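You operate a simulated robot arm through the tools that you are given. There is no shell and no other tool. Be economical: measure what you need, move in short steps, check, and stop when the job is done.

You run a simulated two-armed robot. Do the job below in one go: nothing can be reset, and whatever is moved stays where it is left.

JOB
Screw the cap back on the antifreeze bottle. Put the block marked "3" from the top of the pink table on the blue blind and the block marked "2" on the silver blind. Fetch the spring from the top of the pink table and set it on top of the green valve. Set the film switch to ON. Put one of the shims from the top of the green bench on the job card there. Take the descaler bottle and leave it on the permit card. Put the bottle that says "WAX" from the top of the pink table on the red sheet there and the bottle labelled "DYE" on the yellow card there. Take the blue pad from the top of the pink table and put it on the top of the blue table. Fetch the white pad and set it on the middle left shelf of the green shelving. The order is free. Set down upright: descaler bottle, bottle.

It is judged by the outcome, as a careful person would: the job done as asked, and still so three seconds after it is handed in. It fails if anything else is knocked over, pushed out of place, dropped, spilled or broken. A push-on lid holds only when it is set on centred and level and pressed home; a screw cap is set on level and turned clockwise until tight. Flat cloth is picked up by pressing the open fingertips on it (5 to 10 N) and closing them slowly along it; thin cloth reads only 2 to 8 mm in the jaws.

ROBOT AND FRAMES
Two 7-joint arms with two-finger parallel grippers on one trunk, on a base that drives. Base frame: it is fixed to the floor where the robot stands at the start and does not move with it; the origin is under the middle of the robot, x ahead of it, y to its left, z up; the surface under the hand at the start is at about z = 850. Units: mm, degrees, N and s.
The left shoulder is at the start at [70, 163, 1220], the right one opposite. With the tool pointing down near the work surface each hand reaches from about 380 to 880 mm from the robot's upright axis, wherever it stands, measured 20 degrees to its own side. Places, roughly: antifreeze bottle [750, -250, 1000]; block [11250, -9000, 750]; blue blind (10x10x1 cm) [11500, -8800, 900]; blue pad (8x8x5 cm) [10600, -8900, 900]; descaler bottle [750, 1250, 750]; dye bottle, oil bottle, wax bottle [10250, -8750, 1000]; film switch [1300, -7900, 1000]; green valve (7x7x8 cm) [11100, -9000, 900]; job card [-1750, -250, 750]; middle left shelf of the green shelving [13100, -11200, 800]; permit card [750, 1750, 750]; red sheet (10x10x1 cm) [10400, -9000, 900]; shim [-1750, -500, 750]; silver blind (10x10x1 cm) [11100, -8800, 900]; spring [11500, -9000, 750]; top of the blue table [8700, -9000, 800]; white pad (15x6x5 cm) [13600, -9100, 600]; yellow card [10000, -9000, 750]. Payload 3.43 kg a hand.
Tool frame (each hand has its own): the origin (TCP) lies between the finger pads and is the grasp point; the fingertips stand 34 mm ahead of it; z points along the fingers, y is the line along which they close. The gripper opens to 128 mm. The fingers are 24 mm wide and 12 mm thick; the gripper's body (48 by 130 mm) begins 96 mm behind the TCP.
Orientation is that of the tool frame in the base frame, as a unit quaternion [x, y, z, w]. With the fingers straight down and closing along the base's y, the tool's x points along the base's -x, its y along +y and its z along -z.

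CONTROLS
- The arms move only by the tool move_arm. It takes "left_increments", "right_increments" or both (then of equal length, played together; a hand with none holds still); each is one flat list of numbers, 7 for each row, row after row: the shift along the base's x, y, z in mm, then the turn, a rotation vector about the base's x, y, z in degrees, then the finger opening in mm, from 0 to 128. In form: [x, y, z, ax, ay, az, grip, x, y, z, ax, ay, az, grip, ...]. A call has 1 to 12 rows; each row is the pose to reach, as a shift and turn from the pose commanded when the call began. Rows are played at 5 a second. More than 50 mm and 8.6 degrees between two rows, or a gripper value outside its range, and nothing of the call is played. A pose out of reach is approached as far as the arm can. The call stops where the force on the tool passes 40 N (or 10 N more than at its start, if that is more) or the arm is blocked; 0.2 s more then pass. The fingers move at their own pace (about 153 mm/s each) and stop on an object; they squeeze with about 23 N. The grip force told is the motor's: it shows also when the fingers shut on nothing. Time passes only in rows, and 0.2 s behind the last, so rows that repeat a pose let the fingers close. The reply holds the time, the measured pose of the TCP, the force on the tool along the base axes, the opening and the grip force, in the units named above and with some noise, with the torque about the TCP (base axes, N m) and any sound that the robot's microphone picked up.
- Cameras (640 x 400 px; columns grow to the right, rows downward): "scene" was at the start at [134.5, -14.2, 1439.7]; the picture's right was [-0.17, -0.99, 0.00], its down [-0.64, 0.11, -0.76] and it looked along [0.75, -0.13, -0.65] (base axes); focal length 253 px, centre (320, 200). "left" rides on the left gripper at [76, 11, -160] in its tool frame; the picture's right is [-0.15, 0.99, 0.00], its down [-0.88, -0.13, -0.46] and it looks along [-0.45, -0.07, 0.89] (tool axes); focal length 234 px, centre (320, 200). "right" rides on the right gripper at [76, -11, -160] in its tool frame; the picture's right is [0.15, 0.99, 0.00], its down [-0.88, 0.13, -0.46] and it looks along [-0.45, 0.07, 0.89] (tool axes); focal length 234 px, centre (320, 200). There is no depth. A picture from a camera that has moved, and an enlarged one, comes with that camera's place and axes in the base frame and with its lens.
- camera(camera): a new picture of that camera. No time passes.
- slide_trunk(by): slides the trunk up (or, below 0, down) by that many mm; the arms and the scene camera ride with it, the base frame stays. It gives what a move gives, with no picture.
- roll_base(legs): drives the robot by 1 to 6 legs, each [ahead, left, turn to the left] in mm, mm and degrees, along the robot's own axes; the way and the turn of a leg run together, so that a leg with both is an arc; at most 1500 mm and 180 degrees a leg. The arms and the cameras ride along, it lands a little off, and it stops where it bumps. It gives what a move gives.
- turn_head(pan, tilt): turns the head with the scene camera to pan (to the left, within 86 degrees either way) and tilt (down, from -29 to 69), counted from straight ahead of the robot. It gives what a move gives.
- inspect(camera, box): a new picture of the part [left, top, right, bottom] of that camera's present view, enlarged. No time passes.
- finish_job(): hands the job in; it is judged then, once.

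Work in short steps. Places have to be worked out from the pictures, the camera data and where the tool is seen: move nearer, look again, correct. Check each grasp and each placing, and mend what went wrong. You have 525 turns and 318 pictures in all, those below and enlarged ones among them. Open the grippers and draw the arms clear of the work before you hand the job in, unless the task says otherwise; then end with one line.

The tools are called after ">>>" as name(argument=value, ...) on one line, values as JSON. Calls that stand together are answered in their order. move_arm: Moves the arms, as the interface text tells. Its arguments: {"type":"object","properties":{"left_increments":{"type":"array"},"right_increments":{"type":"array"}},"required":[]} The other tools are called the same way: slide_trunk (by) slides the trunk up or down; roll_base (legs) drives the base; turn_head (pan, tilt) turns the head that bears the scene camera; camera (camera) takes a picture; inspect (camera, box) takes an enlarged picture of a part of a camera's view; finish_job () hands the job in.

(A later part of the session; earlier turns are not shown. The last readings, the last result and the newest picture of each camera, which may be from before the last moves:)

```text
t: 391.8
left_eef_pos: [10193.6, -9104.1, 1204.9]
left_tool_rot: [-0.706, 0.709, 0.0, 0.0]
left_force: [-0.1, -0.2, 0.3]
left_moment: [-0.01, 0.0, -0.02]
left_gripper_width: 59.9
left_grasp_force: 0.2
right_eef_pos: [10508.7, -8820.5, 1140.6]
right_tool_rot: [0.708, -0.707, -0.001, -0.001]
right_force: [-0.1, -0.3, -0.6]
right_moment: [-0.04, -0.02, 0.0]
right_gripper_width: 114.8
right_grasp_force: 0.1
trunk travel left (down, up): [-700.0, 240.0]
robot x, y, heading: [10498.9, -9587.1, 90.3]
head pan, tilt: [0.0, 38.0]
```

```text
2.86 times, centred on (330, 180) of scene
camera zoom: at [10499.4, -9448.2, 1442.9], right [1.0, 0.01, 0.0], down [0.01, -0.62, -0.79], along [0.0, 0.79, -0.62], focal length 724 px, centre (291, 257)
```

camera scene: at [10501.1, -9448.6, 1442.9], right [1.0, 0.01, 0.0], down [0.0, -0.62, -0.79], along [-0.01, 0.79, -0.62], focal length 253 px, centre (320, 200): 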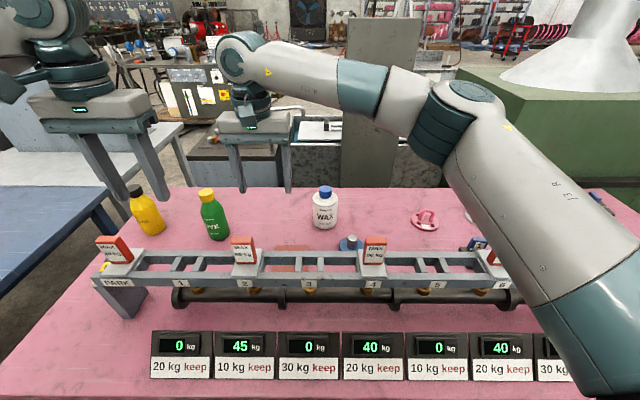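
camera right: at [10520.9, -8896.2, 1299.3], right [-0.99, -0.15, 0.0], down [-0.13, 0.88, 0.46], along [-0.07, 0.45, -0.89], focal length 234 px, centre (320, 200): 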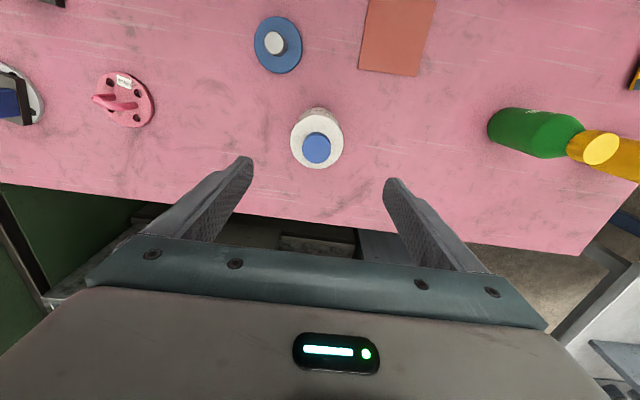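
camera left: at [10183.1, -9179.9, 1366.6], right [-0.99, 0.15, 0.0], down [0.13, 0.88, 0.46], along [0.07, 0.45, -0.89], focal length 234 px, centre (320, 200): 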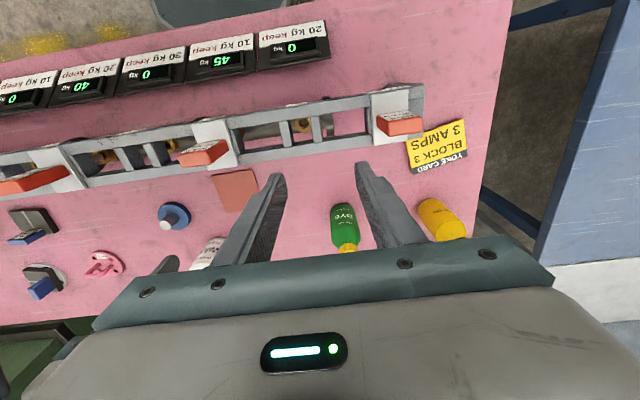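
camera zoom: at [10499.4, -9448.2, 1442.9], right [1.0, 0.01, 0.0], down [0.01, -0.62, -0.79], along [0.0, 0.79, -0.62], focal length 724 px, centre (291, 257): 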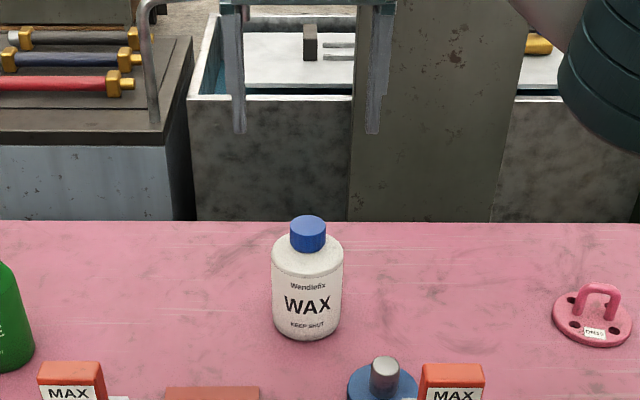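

WAX bottle at (10515,-8818), top z≈998. Shift (+6,+2) and descend partway.

>>> move_arm(right_increments=[6, 2, -40, 0, 0, 0, 120, 6, 2, -85, 0, 0, 0, 120, 6, 2, -125, 0, 0, 0, 120])

>>> camera(camera="right")

>>> inspect(camera="scene", box=[250, 110, 410, 250])

```text
t: 392.6
left_eef_pos: [10194.0, -9104.3, 1205.6]
left_tool_rot: [-0.706, 0.708, 0.0, -0.001]
left_force: [-0.7, -0.3, -0.3]
left_moment: [-0.04, 0.0, -0.02]
left_gripper_width: 60.1
left_grasp_force: 0.0
right_eef_pos: [10517.0, -8819.4, 1014.5]
right_tool_rot: [0.707, -0.707, -0.002, -0.002]
right_force: [-0.4, -0.7, -0.5]
right_moment: [-0.02, 0.02, 0.0]
right_gripper_width: 120.1
right_grasp_force: 0.1
trunk travel left (down, up): [-700.0, 240.0]
robot x, y, heading: [10501.8, -9583.4, 90.4]
head pan, tilt: [0.0, 38.0]
```

```text
114 pictures are left
camera right: at [10528.8, -8895.8, 1174.3], right [-0.99, -0.15, 0.0], down [-0.13, 0.88, 0.46], along [-0.07, 0.45, -0.89], focal length 234 px, centre (320, 200)
```

right: 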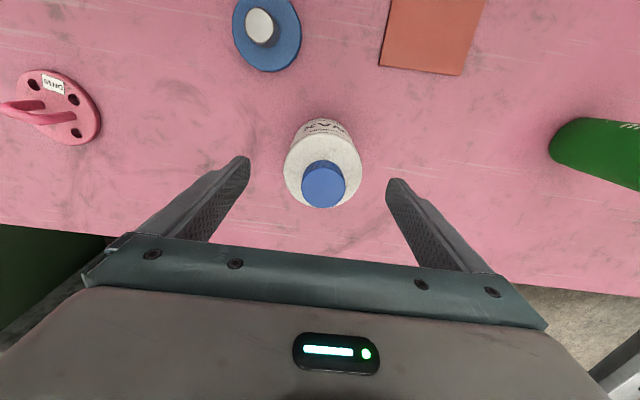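

```text
2.86 times, centred on (330, 180) of scene
camera zoom: at [10501.3, -9448.0, 1442.9], right [1.0, 0.01, 0.0], down [0.0, -0.62, -0.79], along [-0.01, 0.79, -0.62], focal length 724 px, centre (291, 257)
```

zoom: 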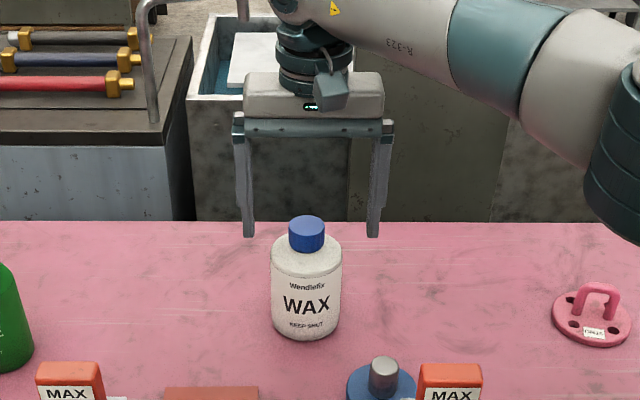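

Centred (shift −4 in x). Descend to z≈925 and close gently.

>>> move_arm(right_increments=[-4, 0, -45, 0, 0, 0, 120, -4, 0, -89, 0, 0, 0, 120, -4, 0, -89, 0, 0, 0, 100, -4, 0, -89, 0, 0, 0, 80, -4, 0, -89, 0, 0, 0, 60, -4, 0, -89, 0, 0, 0, 60])

>>> inspect(camera="scene", box=[250, 110, 410, 250])

```text
t: 394.0
left_eef_pos: [10194.0, -9104.5, 1206.0]
left_tool_rot: [-0.705, 0.709, 0.0, -0.001]
left_force: [0.9, -0.1, -0.8]
left_moment: [-0.04, -0.03, -0.03]
left_gripper_width: 60.0
left_grasp_force: 0.0
right_eef_pos: [10511.6, -8818.5, 924.7]
right_tool_rot: [0.708, -0.706, -0.001, -0.001]
right_force: [1.7, -2.0, 0.9]
right_moment: [0.05, 0.01, 0.0]
right_gripper_width: 79.6
right_grasp_force: 23.2
trunk travel left (down, up): [-700.0, 240.0]
robot x, y, heading: [10500.8, -9585.8, 90.4]
head pan, tilt: [0.0, 38.0]
```

```text
2.86 times, centred on (330, 180) of scene
camera zoom: at [10501.2, -9448.9, 1442.9], right [1.0, 0.01, 0.0], down [0.0, -0.62, -0.79], along [-0.01, 0.79, -0.62], focal length 724 px, centre (291, 257)
```

zoom: 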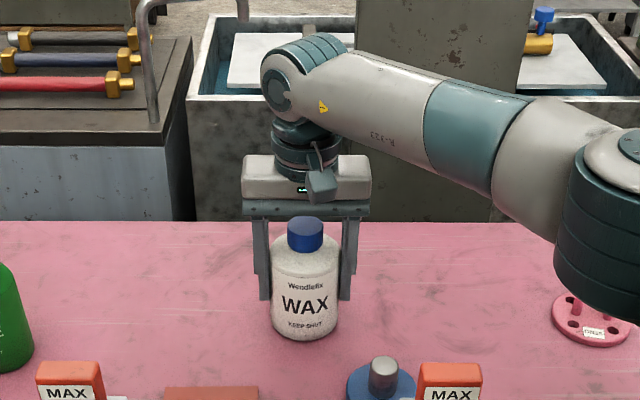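

WAX gripped. Lift 50 mm and carry to over the red sheet (10415,-8977).

>>> move_arm(right_increments=[0, 0, 25, 0, 0, 0, 60, 0, 0, 55, 0, 0, 0, 60, -24, -40, 60, 0, 0, 0, 60, -48, -79, 60, 0, 0, 0, 60, -72, -118, 60, 0, 0, 0, 60, -97, -158, 60, 0, 0, 0, 60])

>>> camera(camera="right")

>>> inspect(camera="scene", box=[210, 140, 370, 280])

>>> inspect(camera="left", box=[100, 100, 300, 280])

```text
t: 395.4
left_eef_pos: [10192.6, -9105.6, 1206.4]
left_tool_rot: [-0.706, 0.708, 0.0, 0.0]
left_force: [0.0, 0.6, -0.2]
left_moment: [0.03, 0.01, -0.02]
left_gripper_width: 60.0
left_grasp_force: 0.0
right_eef_pos: [10414.9, -8978.5, 988.8]
right_tool_rot: [0.707, -0.707, -0.001, -0.002]
right_force: [0.7, 0.8, -4.7]
right_moment: [-0.01, 0.01, 0.03]
right_gripper_width: 79.6
right_grasp_force: 23.4
trunk travel left (down, up): [-700.0, 240.0]
robot x, y, heading: [10503.2, -9585.4, 90.4]
head pan, tilt: [0.0, 38.0]
```

```text
111 pictures are left
camera right: at [10425.7, -9054.9, 1147.8], right [-0.99, -0.15, 0.0], down [-0.13, 0.88, 0.46], along [-0.06, 0.46, -0.89], focal length 234 px, centre (320, 200)
```

right: 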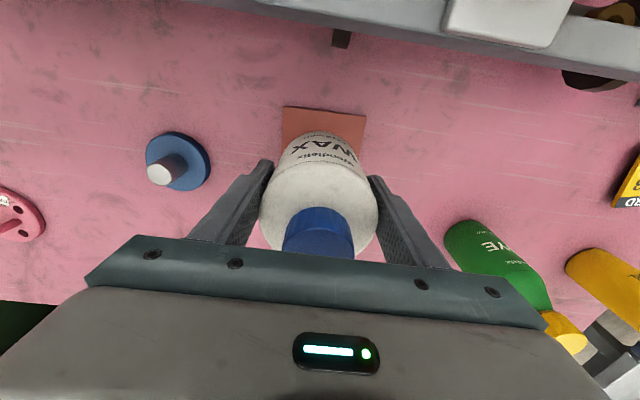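

```text
2.86 times, centred on (290, 210) of scene
camera zoom: at [10499.7, -9449.2, 1443.0], right [1.0, 0.01, 0.0], down [0.01, -0.62, -0.79], along [0.0, 0.79, -0.62], focal length 724 px, centre (406, 171)
```

zoom: 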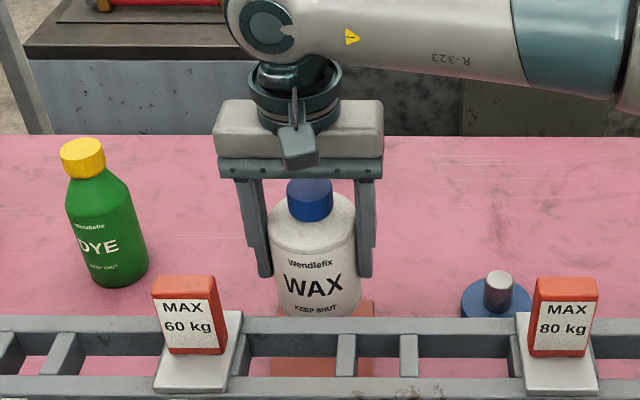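

```text
2.22 times, centred on (200, 190) of left
camera zoom: at [10181.7, -9180.4, 1366.4], right [-0.99, 0.15, 0.0], down [0.13, 0.88, 0.46], along [0.07, 0.45, -0.89], focal length 520 px, centre (587, 222)
```

zoom: 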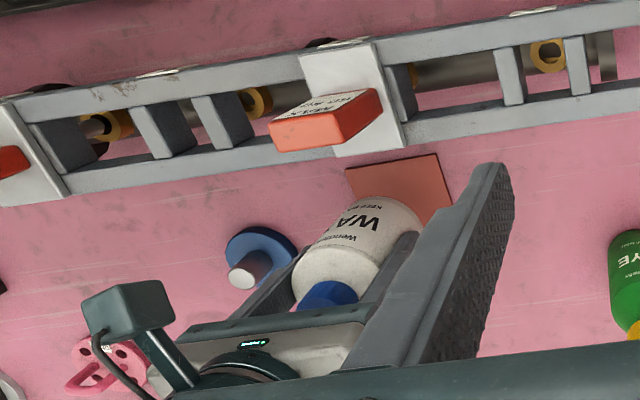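

Sheet centre ≈(10414,-8971). Shift +7 in y and lower.

>>> move_arm(right_increments=[0, 7, -20, 0, 0, 0, 60, 0, 7, -40, 0, 0, 0, 60, 0, 7, -54, 0, 0, 0, 60, 0, 7, -58, 0, 0, 0, 60])

```text
t: 396.4
left_eef_pos: [10195.1, -9106.0, 1207.0]
left_tool_rot: [-0.706, 0.709, 0.0, -0.001]
left_force: [-0.6, 0.0, -0.4]
left_moment: [0.02, 0.03, 0.01]
left_gripper_width: 59.9
left_grasp_force: 0.1
right_eef_pos: [10415.3, -8969.2, 930.8]
right_tool_rot: [0.708, -0.707, -0.003, -0.002]
right_force: [0.6, 2.1, 7.1]
right_moment: [-0.09, -0.15, 0.09]
right_gripper_width: 79.8
right_grasp_force: 22.9
trunk travel left (down, up): [-700.0, 240.0]
robot x, y, heading: [10501.6, -9580.7, 90.4]
head pan, tilt: [0.0, 38.0]
```

Contact (sheet ~6 mm). Relieve slightly, open and rise.

>>> move_arm(right_increments=[0, 0, 1, 0, 0, 0, 60, 0, 0, 1.5, 0, 0, 0, 90, 0, 0, 1.5, 0, 0, 0, 120, 0, 0, 1.5, 0, 0, 0, 120, 0, 0, 45, 0, 0, 0, 120, 0, 0, 90, 0, 0, 0, 120, 0, 0, 135, 0, 0, 0, 120, 0, 0, 180, 0, 0, 0, 120, 0, 0, 225, 0, 0, 0, 120])

>>> camera(camera="right")

>>> camera(camera="scene")

```text
t: 398.4
left_eef_pos: [10194.0, -9105.3, 1206.4]
left_tool_rot: [-0.706, 0.708, 0.0, 0.0]
left_force: [0.1, -0.7, -0.7]
left_moment: [-0.01, -0.02, 0.04]
left_gripper_width: 59.8
left_grasp_force: 0.0
right_eef_pos: [10412.1, -8969.9, 1155.9]
right_tool_rot: [0.707, -0.707, -0.001, -0.001]
right_force: [-0.7, -0.1, 0.4]
right_moment: [0.02, 0.03, -0.01]
right_gripper_width: 120.3
right_grasp_force: 0.1
trunk travel left (down, up): [-700.0, 240.0]
robot x, y, heading: [10502.0, -9581.4, 90.6]
head pan, tilt: [0.0, 38.0]
```

```text
108 pictures are left
camera right: at [10425.0, -9045.6, 1313.9], right [-0.99, -0.15, 0.0], down [-0.13, 0.88, 0.46], along [-0.07, 0.45, -0.89], focal length 234 px, centre (320, 200)
```

right: 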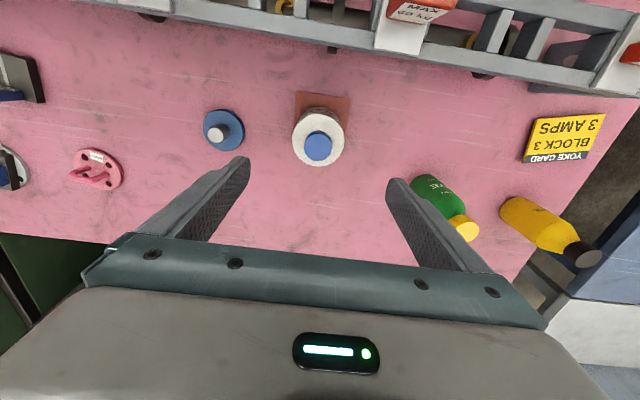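

```text
107 pictures are left
camera scene: at [10500.6, -9449.6, 1442.9], right [1.0, 0.01, 0.0], down [0.0, -0.62, -0.79], along [-0.01, 0.79, -0.62], focal length 253 px, centre (320, 200)
```

scene: 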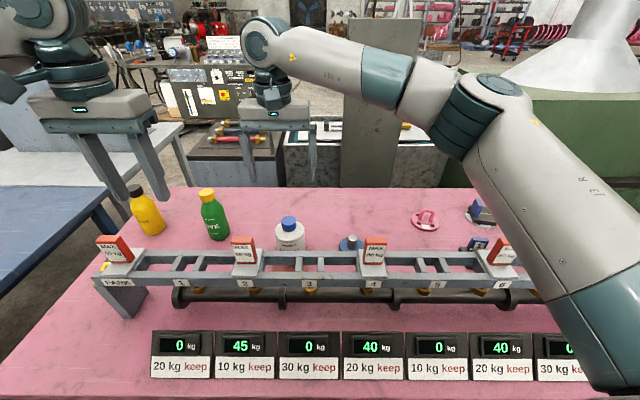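

WAX placed. Move the right hand aside and bring the left hand over DYE (≈(10183,-8888), top ≈1025).

>>> move_arm(left_increments=[-2, 42, 0, 0, 0, 0, 80, -4, 84, 0, 0, 0, 0, 110, -6, 126, -5, 0, 0, 0, 110, -8, 168, -15, 0, 0, 0, 110, -10, 205, -40, 0, 0, 0, 110, -10, 215, -60, 0, 0, 0, 110], right_increments=[40, -5, 0, 0, 0, 0, 100, 80, -10, 0, 0, 0, 0, 80, 120, -15, 0, 0, 0, 0, 80, 160, -20, 0, 0, 0, 0, 80, 200, -25, 0, 0, 0, 0, 80, 210, -30, 0, 0, 0, 0, 80])

>>> camera(camera="left")

>>> inspect(camera="scene", box=[100, 100, 280, 260])

```text
t: 399.8
left_eef_pos: [10182.4, -8890.5, 1145.8]
left_tool_rot: [-0.706, 0.709, 0.0, 0.0]
left_force: [0.0, -0.1, 0.0]
left_moment: [0.0, -0.01, 0.0]
left_gripper_width: 110.1
left_grasp_force: 0.1
right_eef_pos: [10623.4, -8999.3, 1151.4]
right_tool_rot: [0.708, -0.706, 0.0, -0.002]
right_force: [-0.5, -0.1, 0.2]
right_moment: [0.0, -0.01, -0.01]
right_gripper_width: 80.0
right_grasp_force: 0.1
trunk travel left (down, up): [-700.0, 240.0]
robot x, y, heading: [10500.0, -9585.0, 90.2]
head pan, tilt: [0.0, 38.0]
```

```text
106 pictures are left
camera left: at [10171.1, -8965.9, 1306.8], right [-0.99, 0.15, 0.0], down [0.13, 0.88, 0.46], along [0.07, 0.45, -0.89], focal length 234 px, centre (320, 200)
```

left: 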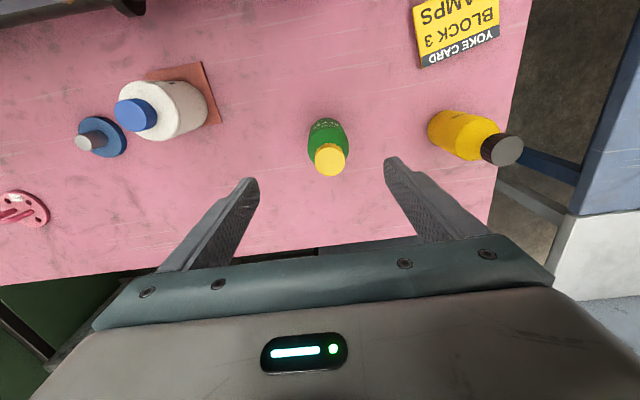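

```text
2.50 times, centred on (190, 180) of scene
camera zoom: at [10500.0, -9448.4, 1442.9], right [1.0, 0.01, 0.0], down [0.01, -0.62, -0.79], along [-0.01, 0.79, -0.62], focal length 633 px, centre (645, 250)
```

zoom: 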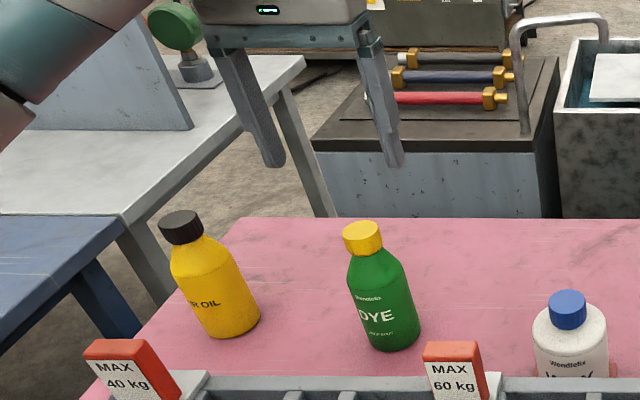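

DYE top at (10171,-8873,1016). Centre on it and descend partway.

>>> move_arm(left_increments=[-11, 17, 0, 0, 0, 0, 122, -11, 17, -45, 0, 0, 0, 122, -11, 17, -90, 0, 0, 0, 122, -11, 17, -120, 0, 0, 0, 122])

>>> camera(camera="left")

>>> inspect(camera="scene", box=[120, 130, 280, 260])

```text
t: 400.8
left_eef_pos: [10173.4, -8873.4, 1027.4]
left_tool_rot: [-0.705, 0.709, 0.0, -0.001]
left_force: [0.8, 0.7, -0.5]
left_moment: [-0.02, 0.01, 0.01]
left_gripper_width: 121.9
left_grasp_force: 0.1
right_eef_pos: [10622.0, -8998.1, 1152.0]
right_tool_rot: [0.708, -0.706, -0.001, -0.002]
right_force: [0.3, 0.7, -0.1]
right_moment: [0.02, -0.03, 0.02]
right_gripper_width: 79.8
right_grasp_force: 0.0
trunk travel left (down, up): [-700.0, 240.0]
robot x, y, heading: [10500.4, -9588.0, 90.7]
head pan, tilt: [0.0, 38.0]
```

```text
104 pictures are left
camera left: at [10161.7, -8950.5, 1186.9], right [-0.99, 0.15, 0.0], down [0.13, 0.88, 0.46], along [0.07, 0.45, -0.89], focal length 234 px, centre (320, 200)
```

left: 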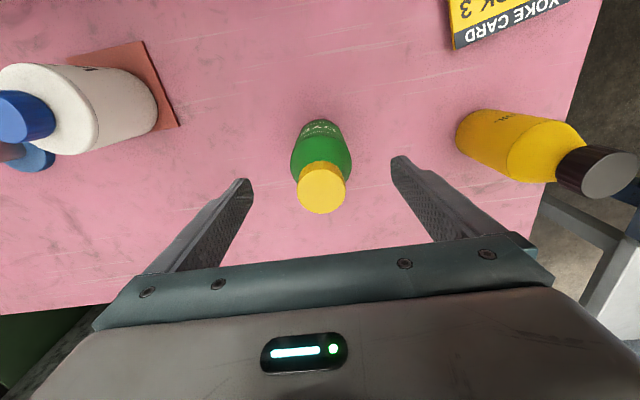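

```text
3.08 times, centred on (200, 195) of scene
camera zoom: at [10500.9, -9447.9, 1442.9], right [1.0, 0.01, 0.0], down [0.0, -0.62, -0.79], along [-0.01, 0.79, -0.62], focal length 779 px, centre (689, 215)
```

zoom: 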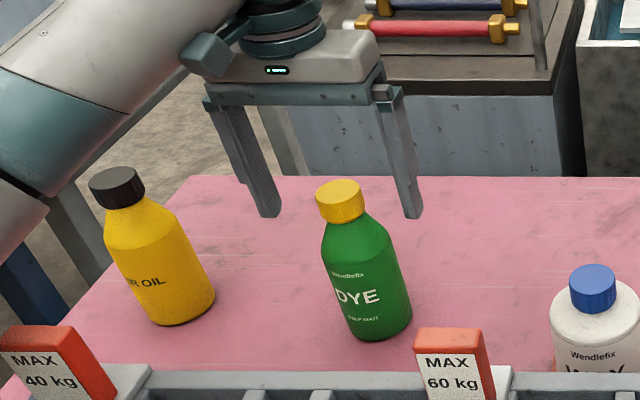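

Centred. Descend to z≈945 and close.

>>> move_arm(left_increments=[0, 0, -42, 0, 0, 0, 122, 0, 0, -82, 0, 0, 0, 122, 0, 0, -82, 0, 0, 0, 95, 0, 0, -82, 0, 0, 0, 70, 0, 0, -82, 0, 0, 0, 45, 0, 0, -82, 0, 0, 0, 45])

>>> inspect(camera="scene", box=[120, 130, 280, 260])

```text
t: 402.4
left_eef_pos: [10160.2, -8871.0, 995.8]
left_tool_rot: [0.714, -0.699, -0.027, -0.025]
left_force: [-0.8, -0.5, -3.2]
left_moment: [0.0, 0.03, -0.01]
left_gripper_width: 63.4
left_grasp_force: 23.4
right_eef_pos: [10626.3, -9009.4, 1154.0]
right_tool_rot: [0.709, -0.705, -0.006, -0.003]
right_force: [-0.4, 1.2, 0.3]
right_moment: [-0.03, 0.06, 0.03]
right_gripper_width: 80.0
right_grasp_force: 0.1
trunk travel left (down, up): [-700.0, 240.0]
robot x, y, heading: [10501.2, -9584.3, 90.5]
head pan, tilt: [0.0, 38.0]
stopped in row 6 (left hand): the arm was blocked; the commanded pose is now the measured one
```

```text
3.08 times, centred on (200, 195) of scene
camera zoom: at [10507.6, -9461.8, 1443.2], right [1.0, 0.01, -0.01], down [0.0, -0.61, -0.79], along [-0.01, 0.79, -0.61], focal length 779 px, centre (689, 215)
```

zoom: 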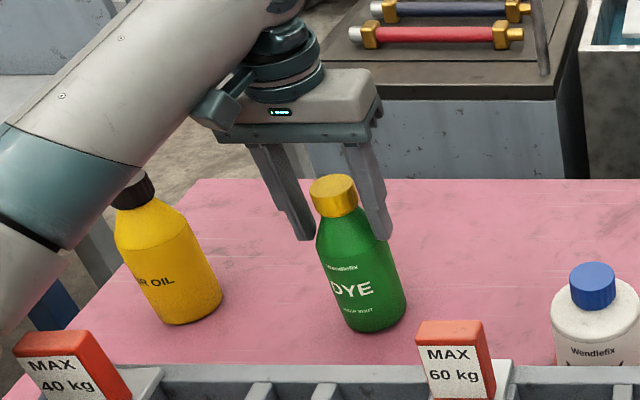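

The left forearm is blocked by something (likely the rack end or OIL bottle). DYE is gripped; raise the trunk to lift the whole arm clear.

>>> slide_trunk(by=80)

>>> camera(camera="scene")

>>> camera(camera="left")

```text
t: 403.5
left_eef_pos: [10163.4, -8862.0, 1054.1]
left_tool_rot: [0.71, -0.703, -0.015, -0.016]
left_force: [0.6, 0.6, -3.9]
left_moment: [0.02, 0.02, 0.02]
left_gripper_width: 63.2
left_grasp_force: 23.2
right_eef_pos: [10622.4, -8996.4, 1229.5]
right_tool_rot: [0.708, -0.706, -0.001, 0.0]
right_force: [0.3, -0.4, 0.0]
right_moment: [-0.01, 0.02, 0.01]
right_gripper_width: 80.2
right_grasp_force: 0.1
trunk travel left (down, up): [-780.0, 160.0]
robot x, y, heading: [10500.8, -9587.2, 90.4]
head pan, tilt: [0.0, 38.0]
```

```text
101 pictures are left
camera scene: at [10500.7, -9446.2, 1522.5], right [1.0, 0.01, 0.0], down [0.0, -0.62, -0.79], along [-0.01, 0.79, -0.62], focal length 253 px, centre (320, 200)
```

scene: 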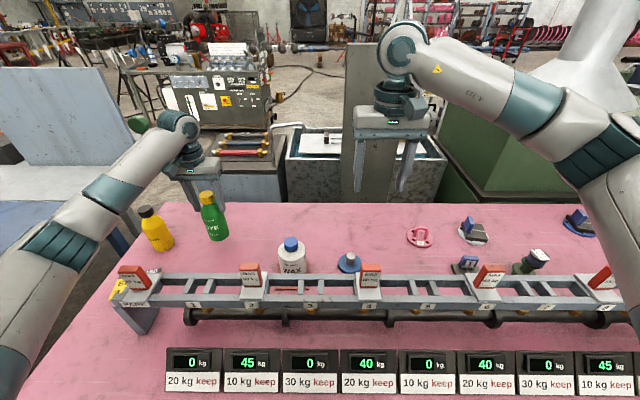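

```text
100 pictures are left
camera left: at [10152.8, -8946.3, 1210.2], right [-0.99, 0.14, 0.0], down [0.12, 0.86, 0.49], along [0.06, 0.49, -0.87], focal length 234 px, centre (320, 200)
```

left: 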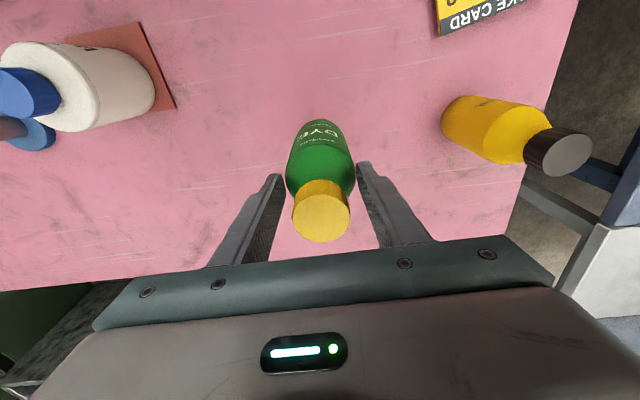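

Level again and DYE is held. Zoom to check OIL bottle, MAX-40 cart and spring.

>>> inspect(camera="scene", box=[90, 170, 270, 310])

>>> inspect(camera="scene", box=[400, 200, 640, 310])

```text
2.86 times, centred on (180, 240) of scene
camera zoom: at [10500.7, -9446.2, 1522.5], right [1.0, 0.01, 0.0], down [0.0, -0.62, -0.79], along [-0.01, 0.79, -0.62], focal length 724 px, centre (720, 86)
```

zoom: 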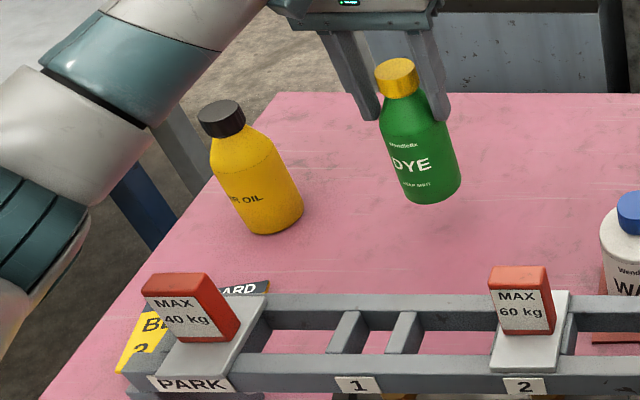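

```text
2.67 times, centred on (520, 255) of scene
camera zoom: at [10500.7, -9446.2, 1522.5], right [1.0, 0.01, 0.0], down [0.0, -0.62, -0.79], along [-0.01, 0.79, -0.62], focal length 676 px, centre (-213, 53)
```

zoom: 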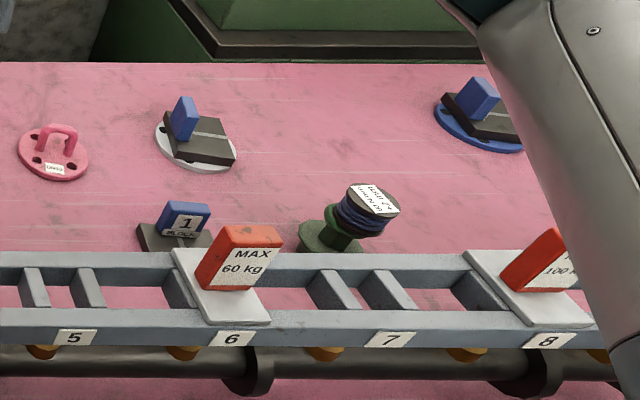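

OIL, cubes and spring are all in place. Raise the trunk another 100 mm for forearm clearance, and look at the route to the yellow card.

>>> slide_trunk(by=100)

>>> move_arm(left_increments=[-30, -18, 0, -0.6, 0, 0, 40, -65, -40, 0, -1.2, 0, 0, 40, -100, -62, 0, -1.8, 0, 0, 40, -135, -85, 0, -2.4, 0, 0, 40, -170, -108, 0, -2.4, 0, 0, 40, -195, -130, 0, -2.4, 0, 0, 40, -218, -150, 0, -2.4, 0, 0, 40])

>>> turn_head(pan=30, tilt=42)

>>> camera(camera="scene")

>>> camera(camera="left")

```text
t: 404.9
left_eef_pos: [10162.4, -8865.4, 1153.8]
left_tool_rot: [0.712, -0.702, -0.015, -0.017]
left_force: [-0.2, -0.4, -2.3]
left_moment: [0.04, 0.02, 0.02]
left_gripper_width: 63.3
left_grasp_force: 23.2
right_eef_pos: [10622.6, -8998.9, 1332.3]
right_tool_rot: [0.707, -0.707, -0.001, -0.001]
right_force: [0.3, -0.3, 0.5]
right_moment: [0.04, -0.01, -0.02]
right_gripper_width: 80.2
right_grasp_force: 0.0
trunk travel left (down, up): [-880.0, 60.0]
robot x, y, heading: [10504.7, -9583.8, 90.5]
head pan, tilt: [0.0, 38.0]
```

```text
t: 406.5
left_eef_pos: [9944.6, -9017.3, 1156.2]
left_tool_rot: [0.711, -0.703, -0.001, -0.002]
left_force: [-0.1, 0.1, -3.4]
left_moment: [-0.01, -0.01, -0.03]
left_gripper_width: 62.9
left_grasp_force: 22.9
right_eef_pos: [10622.2, -9001.2, 1331.2]
right_tool_rot: [0.707, -0.707, -0.001, -0.002]
right_force: [0.4, -0.1, -0.8]
right_moment: [0.0, -0.03, 0.0]
right_gripper_width: 80.1
right_grasp_force: 0.1
trunk travel left (down, up): [-880.0, 60.0]
robot x, y, heading: [10500.3, -9586.8, 90.6]
head pan, tilt: [0.0, 38.0]
```

```text
t: 407.4
left_eef_pos: [9945.1, -9015.0, 1155.1]
left_tool_rot: [0.712, -0.703, 0.0, -0.002]
left_force: [-0.4, 0.5, -2.8]
left_moment: [-0.01, 0.0, 0.0]
left_gripper_width: 63.1
left_grasp_force: 22.8
right_eef_pos: [10621.7, -8998.6, 1331.0]
right_tool_rot: [0.708, -0.706, -0.001, -0.001]
right_force: [0.1, 0.3, 0.1]
right_moment: [0.02, -0.01, 0.0]
right_gripper_width: 79.8
right_grasp_force: 0.0
trunk travel left (down, up): [-880.0, 60.0]
robot x, y, heading: [10499.3, -9584.7, 90.6]
head pan, tilt: [30.0, 42.0]
```

```text
97 pictures are left
camera scene: at [10458.6, -9462.2, 1616.9], right [0.86, 0.51, 0.0], down [0.34, -0.58, -0.74], along [-0.38, 0.64, -0.67], focal length 253 px, centre (320, 200)
```

scene: 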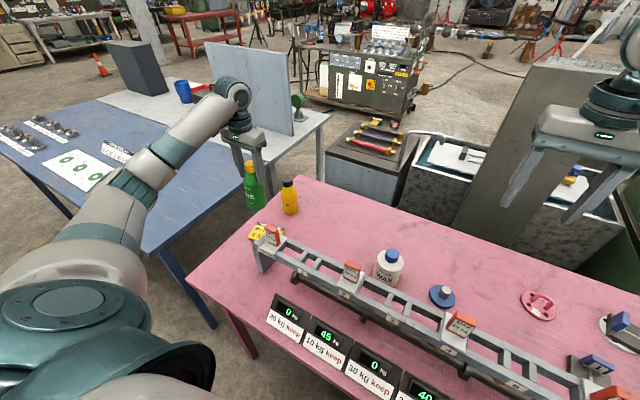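

```text
96 pictures are left
camera left: at [9933.8, -9091.5, 1314.4], right [-0.99, 0.14, 0.0], down [0.12, 0.88, 0.46], along [0.06, 0.45, -0.89], focal length 234 px, centre (320, 200)
```

left: 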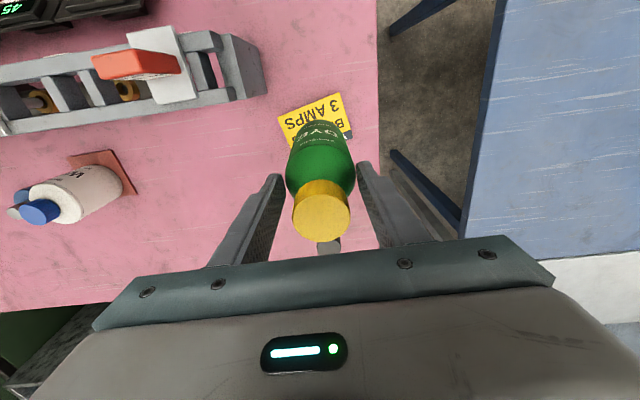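

Over the yellow card (centre ≈(9948,-9017)). Lower toward it in stages.

>>> move_arm(left_increments=[2, -1, -40, 0, 0, 0, 40, 2, -1, -80, 0, 0, 0, 40, 2, -1, -115, 0, 0, 0, 40, 2, -1, -145, 0, 0, 0, 40])

>>> inspect(camera="scene", box=[180, 80, 340, 280])

>>> camera(camera="left")

```text
t: 408.4
left_eef_pos: [9945.3, -9013.4, 1008.4]
left_tool_rot: [0.711, -0.703, -0.002, -0.002]
left_force: [-0.2, -0.5, -1.8]
left_moment: [0.02, -0.04, -0.02]
left_gripper_width: 63.1
left_grasp_force: 22.7
right_eef_pos: [10621.1, -8998.6, 1331.9]
right_tool_rot: [0.708, -0.706, 0.0, -0.001]
right_force: [-0.2, 0.4, 0.6]
right_moment: [-0.06, -0.05, -0.03]
right_gripper_width: 79.9
right_grasp_force: 0.1
trunk travel left (down, up): [-880.0, 60.0]
robot x, y, heading: [10503.1, -9584.2, 90.5]
head pan, tilt: [30.0, 42.0]
```

```text
2.00 times, centred on (260, 180) of scene
camera zoom: at [10458.0, -9462.4, 1617.0], right [0.86, 0.51, 0.0], down [0.34, -0.58, -0.74], along [-0.38, 0.64, -0.67], focal length 507 px, centre (440, 240)
```

zoom: 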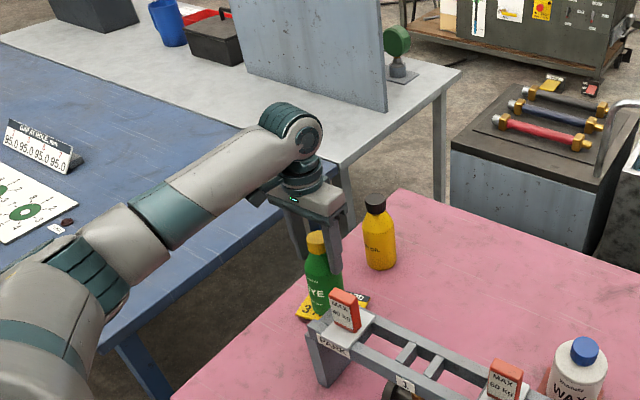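

```text
94 pictures are left
camera left: at [9934.9, -9090.9, 1168.7], right [-0.99, 0.14, 0.0], down [0.12, 0.88, 0.46], along [0.06, 0.46, -0.89], focal length 234 px, centre (320, 200)
```

left: 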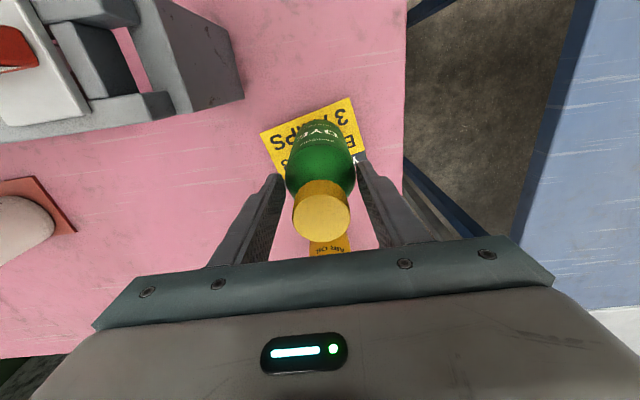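

Card centre ≈(9952,-9013). Shift +6 in x and lower gradually to contact.

>>> move_arm(left_increments=[6, -1, -6, 0, 0, 0, 40, 6, -1, -11, 0, 0, 0, 40, 6, -1, -15, 0, 0, 0, 40, 6, -1, -18, 0, 0, 0, 40])

```text
t: 409.4
left_eef_pos: [9953.8, -9018.3, 994.2]
left_tool_rot: [0.712, -0.703, -0.002, -0.002]
left_force: [-6.5, -1.2, 19.4]
left_moment: [0.07, 0.59, 0.07]
left_gripper_width: 63.2
left_grasp_force: 23.1
right_eef_pos: [10622.7, -9001.2, 1333.0]
right_tool_rot: [0.708, -0.706, -0.001, -0.002]
right_force: [0.2, 0.1, -0.5]
right_moment: [0.01, -0.03, -0.01]
right_gripper_width: 80.2
right_grasp_force: 0.0
trunk travel left (down, up): [-880.0, 60.0]
robot x, y, heading: [10504.5, -9587.1, 90.6]
head pan, tilt: [30.0, 42.0]
```

Contact. Relieve to near-zero force.

>>> move_arm(left_increments=[0, 0, 2, 0, 0, 0, 40, 0, 0, 3.5, 0, 0, 0, 40, 0, 0, 3.5, 0, 0, 0, 40])

>>> inspect(camera="scene", box=[220, 130, 320, 250])

```text
t: 410.2
left_eef_pos: [9954.6, -9017.9, 995.4]
left_tool_rot: [0.71, -0.704, 0.001, -0.002]
left_force: [-0.4, -0.8, 0.8]
left_moment: [0.05, 0.04, 0.03]
left_gripper_width: 63.5
left_grasp_force: 23.4
right_eef_pos: [10623.3, -8999.0, 1332.1]
right_tool_rot: [0.708, -0.706, -0.001, -0.001]
right_force: [0.4, -0.1, 0.6]
right_moment: [-0.01, -0.02, -0.02]
right_gripper_width: 80.1
right_grasp_force: 0.0
trunk travel left (down, up): [-880.0, 60.0]
robot x, y, heading: [10502.7, -9584.1, 90.6]
head pan, tilt: [30.0, 42.0]
```

```text
3.33 times, centred on (270, 190) of scene
camera zoom: at [10458.8, -9463.1, 1616.8], right [0.86, 0.51, 0.0], down [0.34, -0.58, -0.74], along [-0.38, 0.64, -0.67], focal length 844 px, centre (487, 233)
```

zoom: 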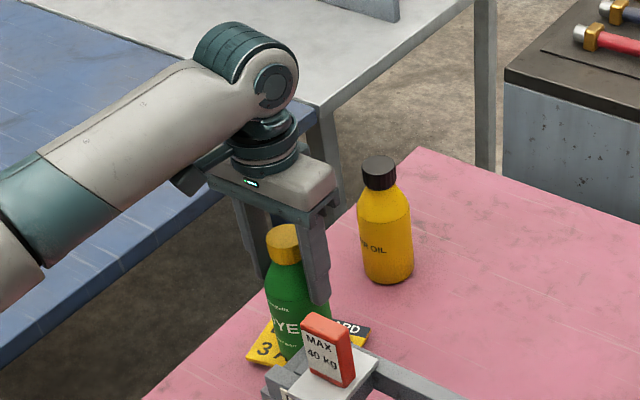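

Force balanced and bottle upright. Open slowly and rise.

>>> move_arm(left_increments=[0, 0, 0, 0, 0, 0, 66, 0, 0, 0, 0, 0, 0, 80, 0, 0, 0, 0, 0, 0, 110, 0, 0, 0, 0, 0, 0, 110, 0, 0, 40, 0, 0, 0, 110, 0, 0, 85, 0, 0, 0, 110, 0, 0, 130, 0, 0, 0, 110, 0, 0, 175, 0, 0, 0, 110])

>>> camera(camera="left")

>>> inspect(camera="scene", box=[220, 130, 320, 250])

```text
t: 412.0
left_eef_pos: [9954.1, -9018.0, 1172.7]
left_tool_rot: [0.711, -0.703, 0.0, -0.002]
left_force: [-0.1, 0.0, 0.7]
left_moment: [0.0, 0.0, -0.01]
left_gripper_width: 110.0
left_grasp_force: 0.1
right_eef_pos: [10622.5, -8999.4, 1331.2]
right_tool_rot: [0.708, -0.706, -0.002, -0.002]
right_force: [-0.2, 0.0, -0.1]
right_moment: [0.04, -0.01, -0.02]
right_gripper_width: 80.1
right_grasp_force: 0.1
trunk travel left (down, up): [-880.0, 60.0]
robot x, y, heading: [10498.5, -9588.0, 90.3]
head pan, tilt: [30.0, 42.0]
```

```text
92 pictures are left
camera left: at [9943.0, -9095.1, 1332.2], right [-0.99, 0.14, 0.0], down [0.12, 0.88, 0.46], along [0.06, 0.45, -0.89], focal length 234 px, centre (320, 200)
```

left: 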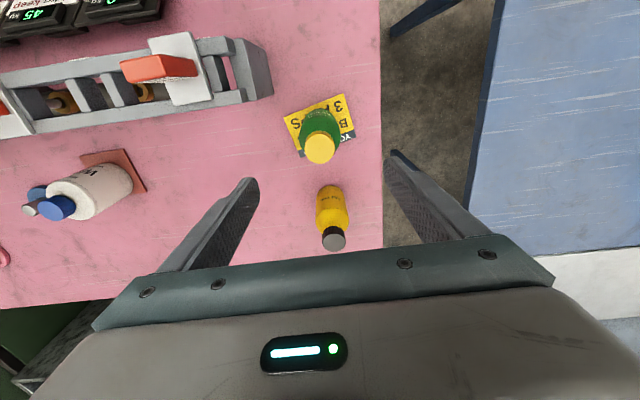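

```text
3.33 times, centred on (270, 190) of scene
camera zoom: at [10459.4, -9463.6, 1617.0], right [0.86, 0.51, 0.0], down [0.34, -0.58, -0.74], along [-0.38, 0.64, -0.67], focal length 844 px, centre (487, 233)
```

zoom: 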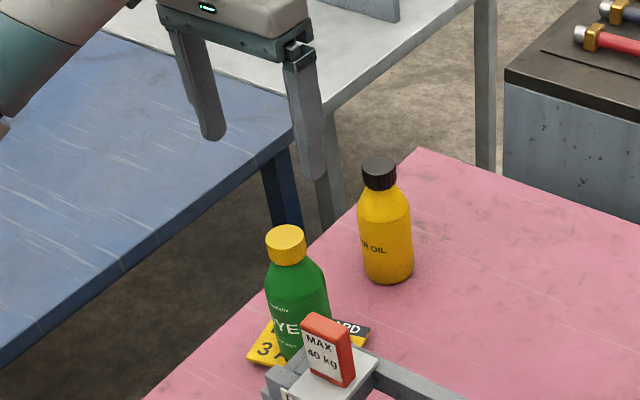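

DYE stands on the yellow card. Tuck the left hand, and look down at the blue pad with the right hand.

>>> move_arm(left_increments=[10, -5, 45, 0, 0, 0, 100, 40, -12, 80, 0, 0, 0, 80, 80, -25, 100, 0, 0, 0, 80, 125, -40, 110, 0, 0, 0, 80, 170, -55, 115, 0, 0, 0, 80, 215, -70, 115, 0, 0, 0, 80, 260, -85, 115, 0, 0, 0, 80, 305, -100, 115, 0, 0, 0, 80, 350, -115, 115, 0, 0, 0, 80, 395, -125, 115, 0, 0, 0, 80, 430, -130, 115, 0, 0, 0, 80], right_increments=[-8, 10, -30, 0, 0, 0, 80, -16, 25, -60, 0, 0, 0, 80, -24, 40, -100, 0, 0, 0, 80, -30, 55, -140, 0, 0, 0, 80, -32, 60, -180, 0, 0, 0, 80, -32, 60, -220, 0, 0, 0, 80, -32, 60, -250, 0, 0, 0, 80, -32, 60, -250, 0, 0, 0, 80, -32, 60, -250, 0, 0, 0, 80, -32, 60, -250, 0, 0, 0, 80, -32, 60, -250, 0, 0, 0, 80])

>>> turn_head(pan=0, tilt=42)

>>> camera(camera="right")

>>> camera(camera="scene")

```text
t: 414.4
left_eef_pos: [10383.6, -9145.1, 1289.1]
left_tool_rot: [0.712, -0.703, -0.001, -0.002]
left_force: [-0.3, -0.1, 0.1]
left_moment: [0.03, 0.04, 0.01]
left_gripper_width: 79.9
left_grasp_force: 0.1
right_eef_pos: [10591.1, -8939.1, 1080.3]
right_tool_rot: [0.708, -0.707, -0.002, -0.001]
right_force: [1.0, 0.9, -0.1]
right_moment: [0.03, 0.03, 0.0]
right_gripper_width: 79.8
right_grasp_force: 0.1
trunk travel left (down, up): [-880.0, 60.0]
robot x, y, heading: [10502.3, -9586.1, 90.5]
head pan, tilt: [30.0, 42.0]
```

```text
t: 415.4
left_eef_pos: [10380.4, -9145.9, 1289.8]
left_tool_rot: [0.712, -0.703, -0.001, -0.002]
left_force: [0.7, 0.0, -0.3]
left_moment: [0.02, 0.0, -0.01]
left_gripper_width: 79.9
left_grasp_force: 0.0
right_eef_pos: [10588.4, -8938.4, 1080.9]
right_tool_rot: [0.708, -0.707, -0.001, -0.002]
right_force: [0.5, 0.2, 0.5]
right_moment: [-0.02, 0.04, -0.02]
right_gripper_width: 80.0
right_grasp_force: 0.1
trunk travel left (down, up): [-880.0, 60.0]
robot x, y, heading: [10502.0, -9584.3, 90.5]
head pan, tilt: [0.0, 42.0]
```

```text
90 pictures are left
camera right: at [10601.7, -9014.9, 1240.3], right [-0.99, -0.15, 0.0], down [-0.13, 0.88, 0.46], along [-0.07, 0.45, -0.89], focal length 234 px, centre (320, 200)
```

right: 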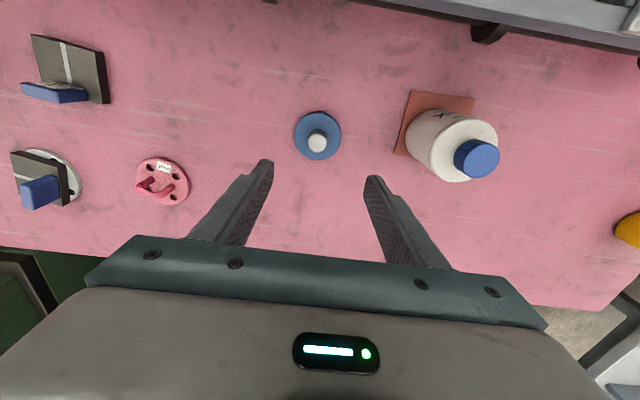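

```text
89 pictures are left
camera scene: at [10500.0, -9451.4, 1617.0], right [1.0, 0.01, 0.0], down [0.01, -0.67, -0.74], along [-0.01, 0.74, -0.67], focal length 253 px, centre (320, 200)
```

scene: 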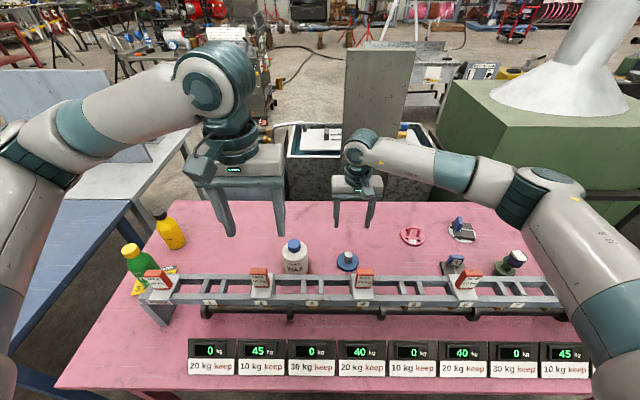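

Blue pad's knob at ≈(10590,-8936), top ≈902. Descend onto the knob (TCP≈908) and close.

>>> move_arm(right_increments=[1, 2, -45, 0, 0, 0, 70, 1, 2, -90, 0, 0, 0, 70, 1, 2, -125, 0, 0, 0, 70])

>>> inspect(camera="right", box=[240, 80, 400, 220])

>>> inspect(camera="scene", box=[300, 170, 400, 290])

```text
t: 416.2
left_eef_pos: [10380.5, -9144.7, 1287.2]
left_tool_rot: [0.711, -0.703, 0.0, -0.001]
left_force: [-0.7, -1.3, 0.3]
left_moment: [0.02, -0.02, 0.0]
left_gripper_width: 80.2
left_grasp_force: 0.0
right_eef_pos: [10591.1, -8937.3, 956.0]
right_tool_rot: [0.709, -0.706, -0.002, -0.001]
right_force: [0.4, 0.1, 0.5]
right_moment: [-0.01, 0.01, -0.01]
right_gripper_width: 70.0
right_grasp_force: 0.0
trunk travel left (down, up): [-880.0, 60.0]
robot x, y, heading: [10500.7, -9584.6, 90.6]
head pan, tilt: [0.0, 42.0]
```

```text
2.86 times, centred on (320, 150) of right
camera zoom: at [10602.3, -9013.1, 1115.2], right [-0.99, -0.15, 0.0], down [-0.13, 0.88, 0.46], along [-0.07, 0.45, -0.89], focal length 669 px, centre (320, 343)
```

zoom: 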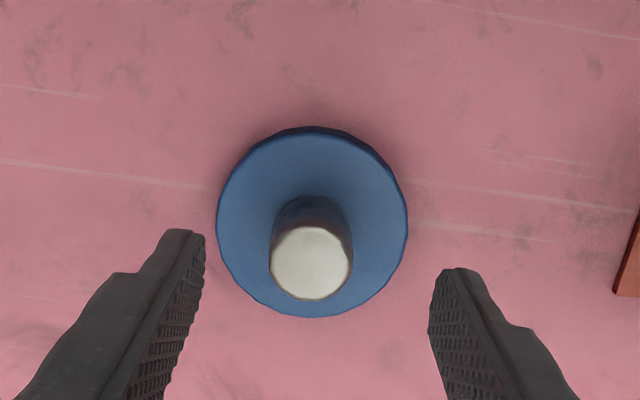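

```text
3.33 times, centred on (350, 230) of scene
camera zoom: at [10500.6, -9451.2, 1617.0], right [1.0, 0.01, 0.0], down [0.01, -0.67, -0.74], along [-0.01, 0.74, -0.67], focal length 844 px, centre (220, 100)
```

zoom: 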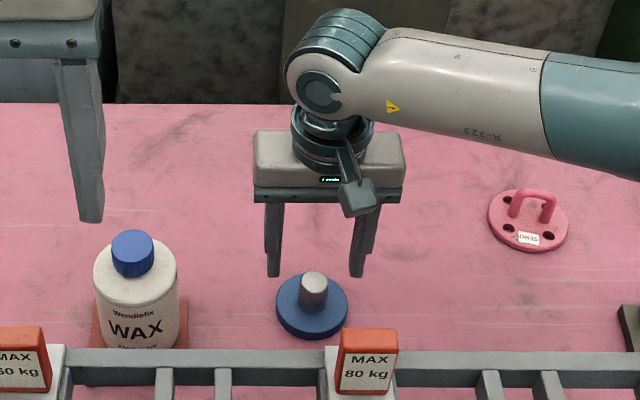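

Aligned. Lower 47 mm and close on the knob.

>>> move_arm(right_increments=[0, -2, -25, 0, 0, 0, 70, 0, -2, -47, 0, 0, 0, 70, 0, -2, -47, 0, 0, 0, 40, 0, -2, -47, 0, 0, 0, 10, 0, -2, -47, 0, 0, 0, 10])

>>> inspect(camera="scene", box=[300, 170, 400, 290])

```text
t: 417.4
left_eef_pos: [10381.6, -9145.3, 1289.0]
left_tool_rot: [0.712, -0.702, -0.001, -0.002]
left_force: [0.6, -0.5, -0.2]
left_moment: [-0.02, -0.02, -0.02]
left_gripper_width: 79.6
left_grasp_force: 0.1
right_eef_pos: [10591.8, -8939.8, 908.8]
right_tool_rot: [0.708, -0.706, -0.001, -0.001]
right_force: [0.9, 0.6, -0.6]
right_moment: [0.01, 0.0, 0.01]
right_gripper_width: 29.1
right_grasp_force: 22.7
trunk travel left (down, up): [-880.0, 60.0]
robot x, y, heading: [10503.3, -9583.1, 90.4]
head pan, tilt: [0.0, 42.0]
```

```text
3.33 times, centred on (350, 230) of scene
camera zoom: at [10500.6, -9451.1, 1616.9], right [1.0, 0.01, 0.0], down [0.01, -0.67, -0.74], along [-0.01, 0.74, -0.67], focal length 844 px, centre (220, 100)
```

zoom: 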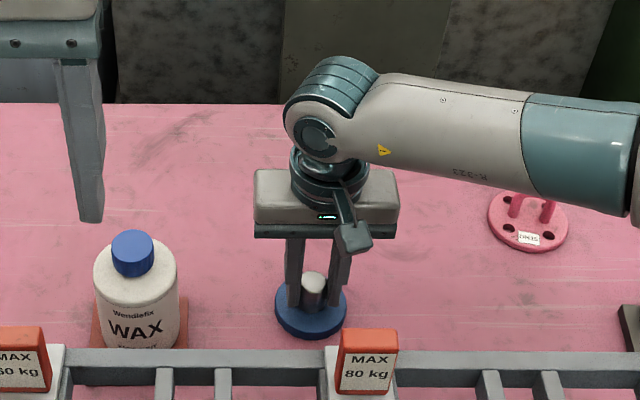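

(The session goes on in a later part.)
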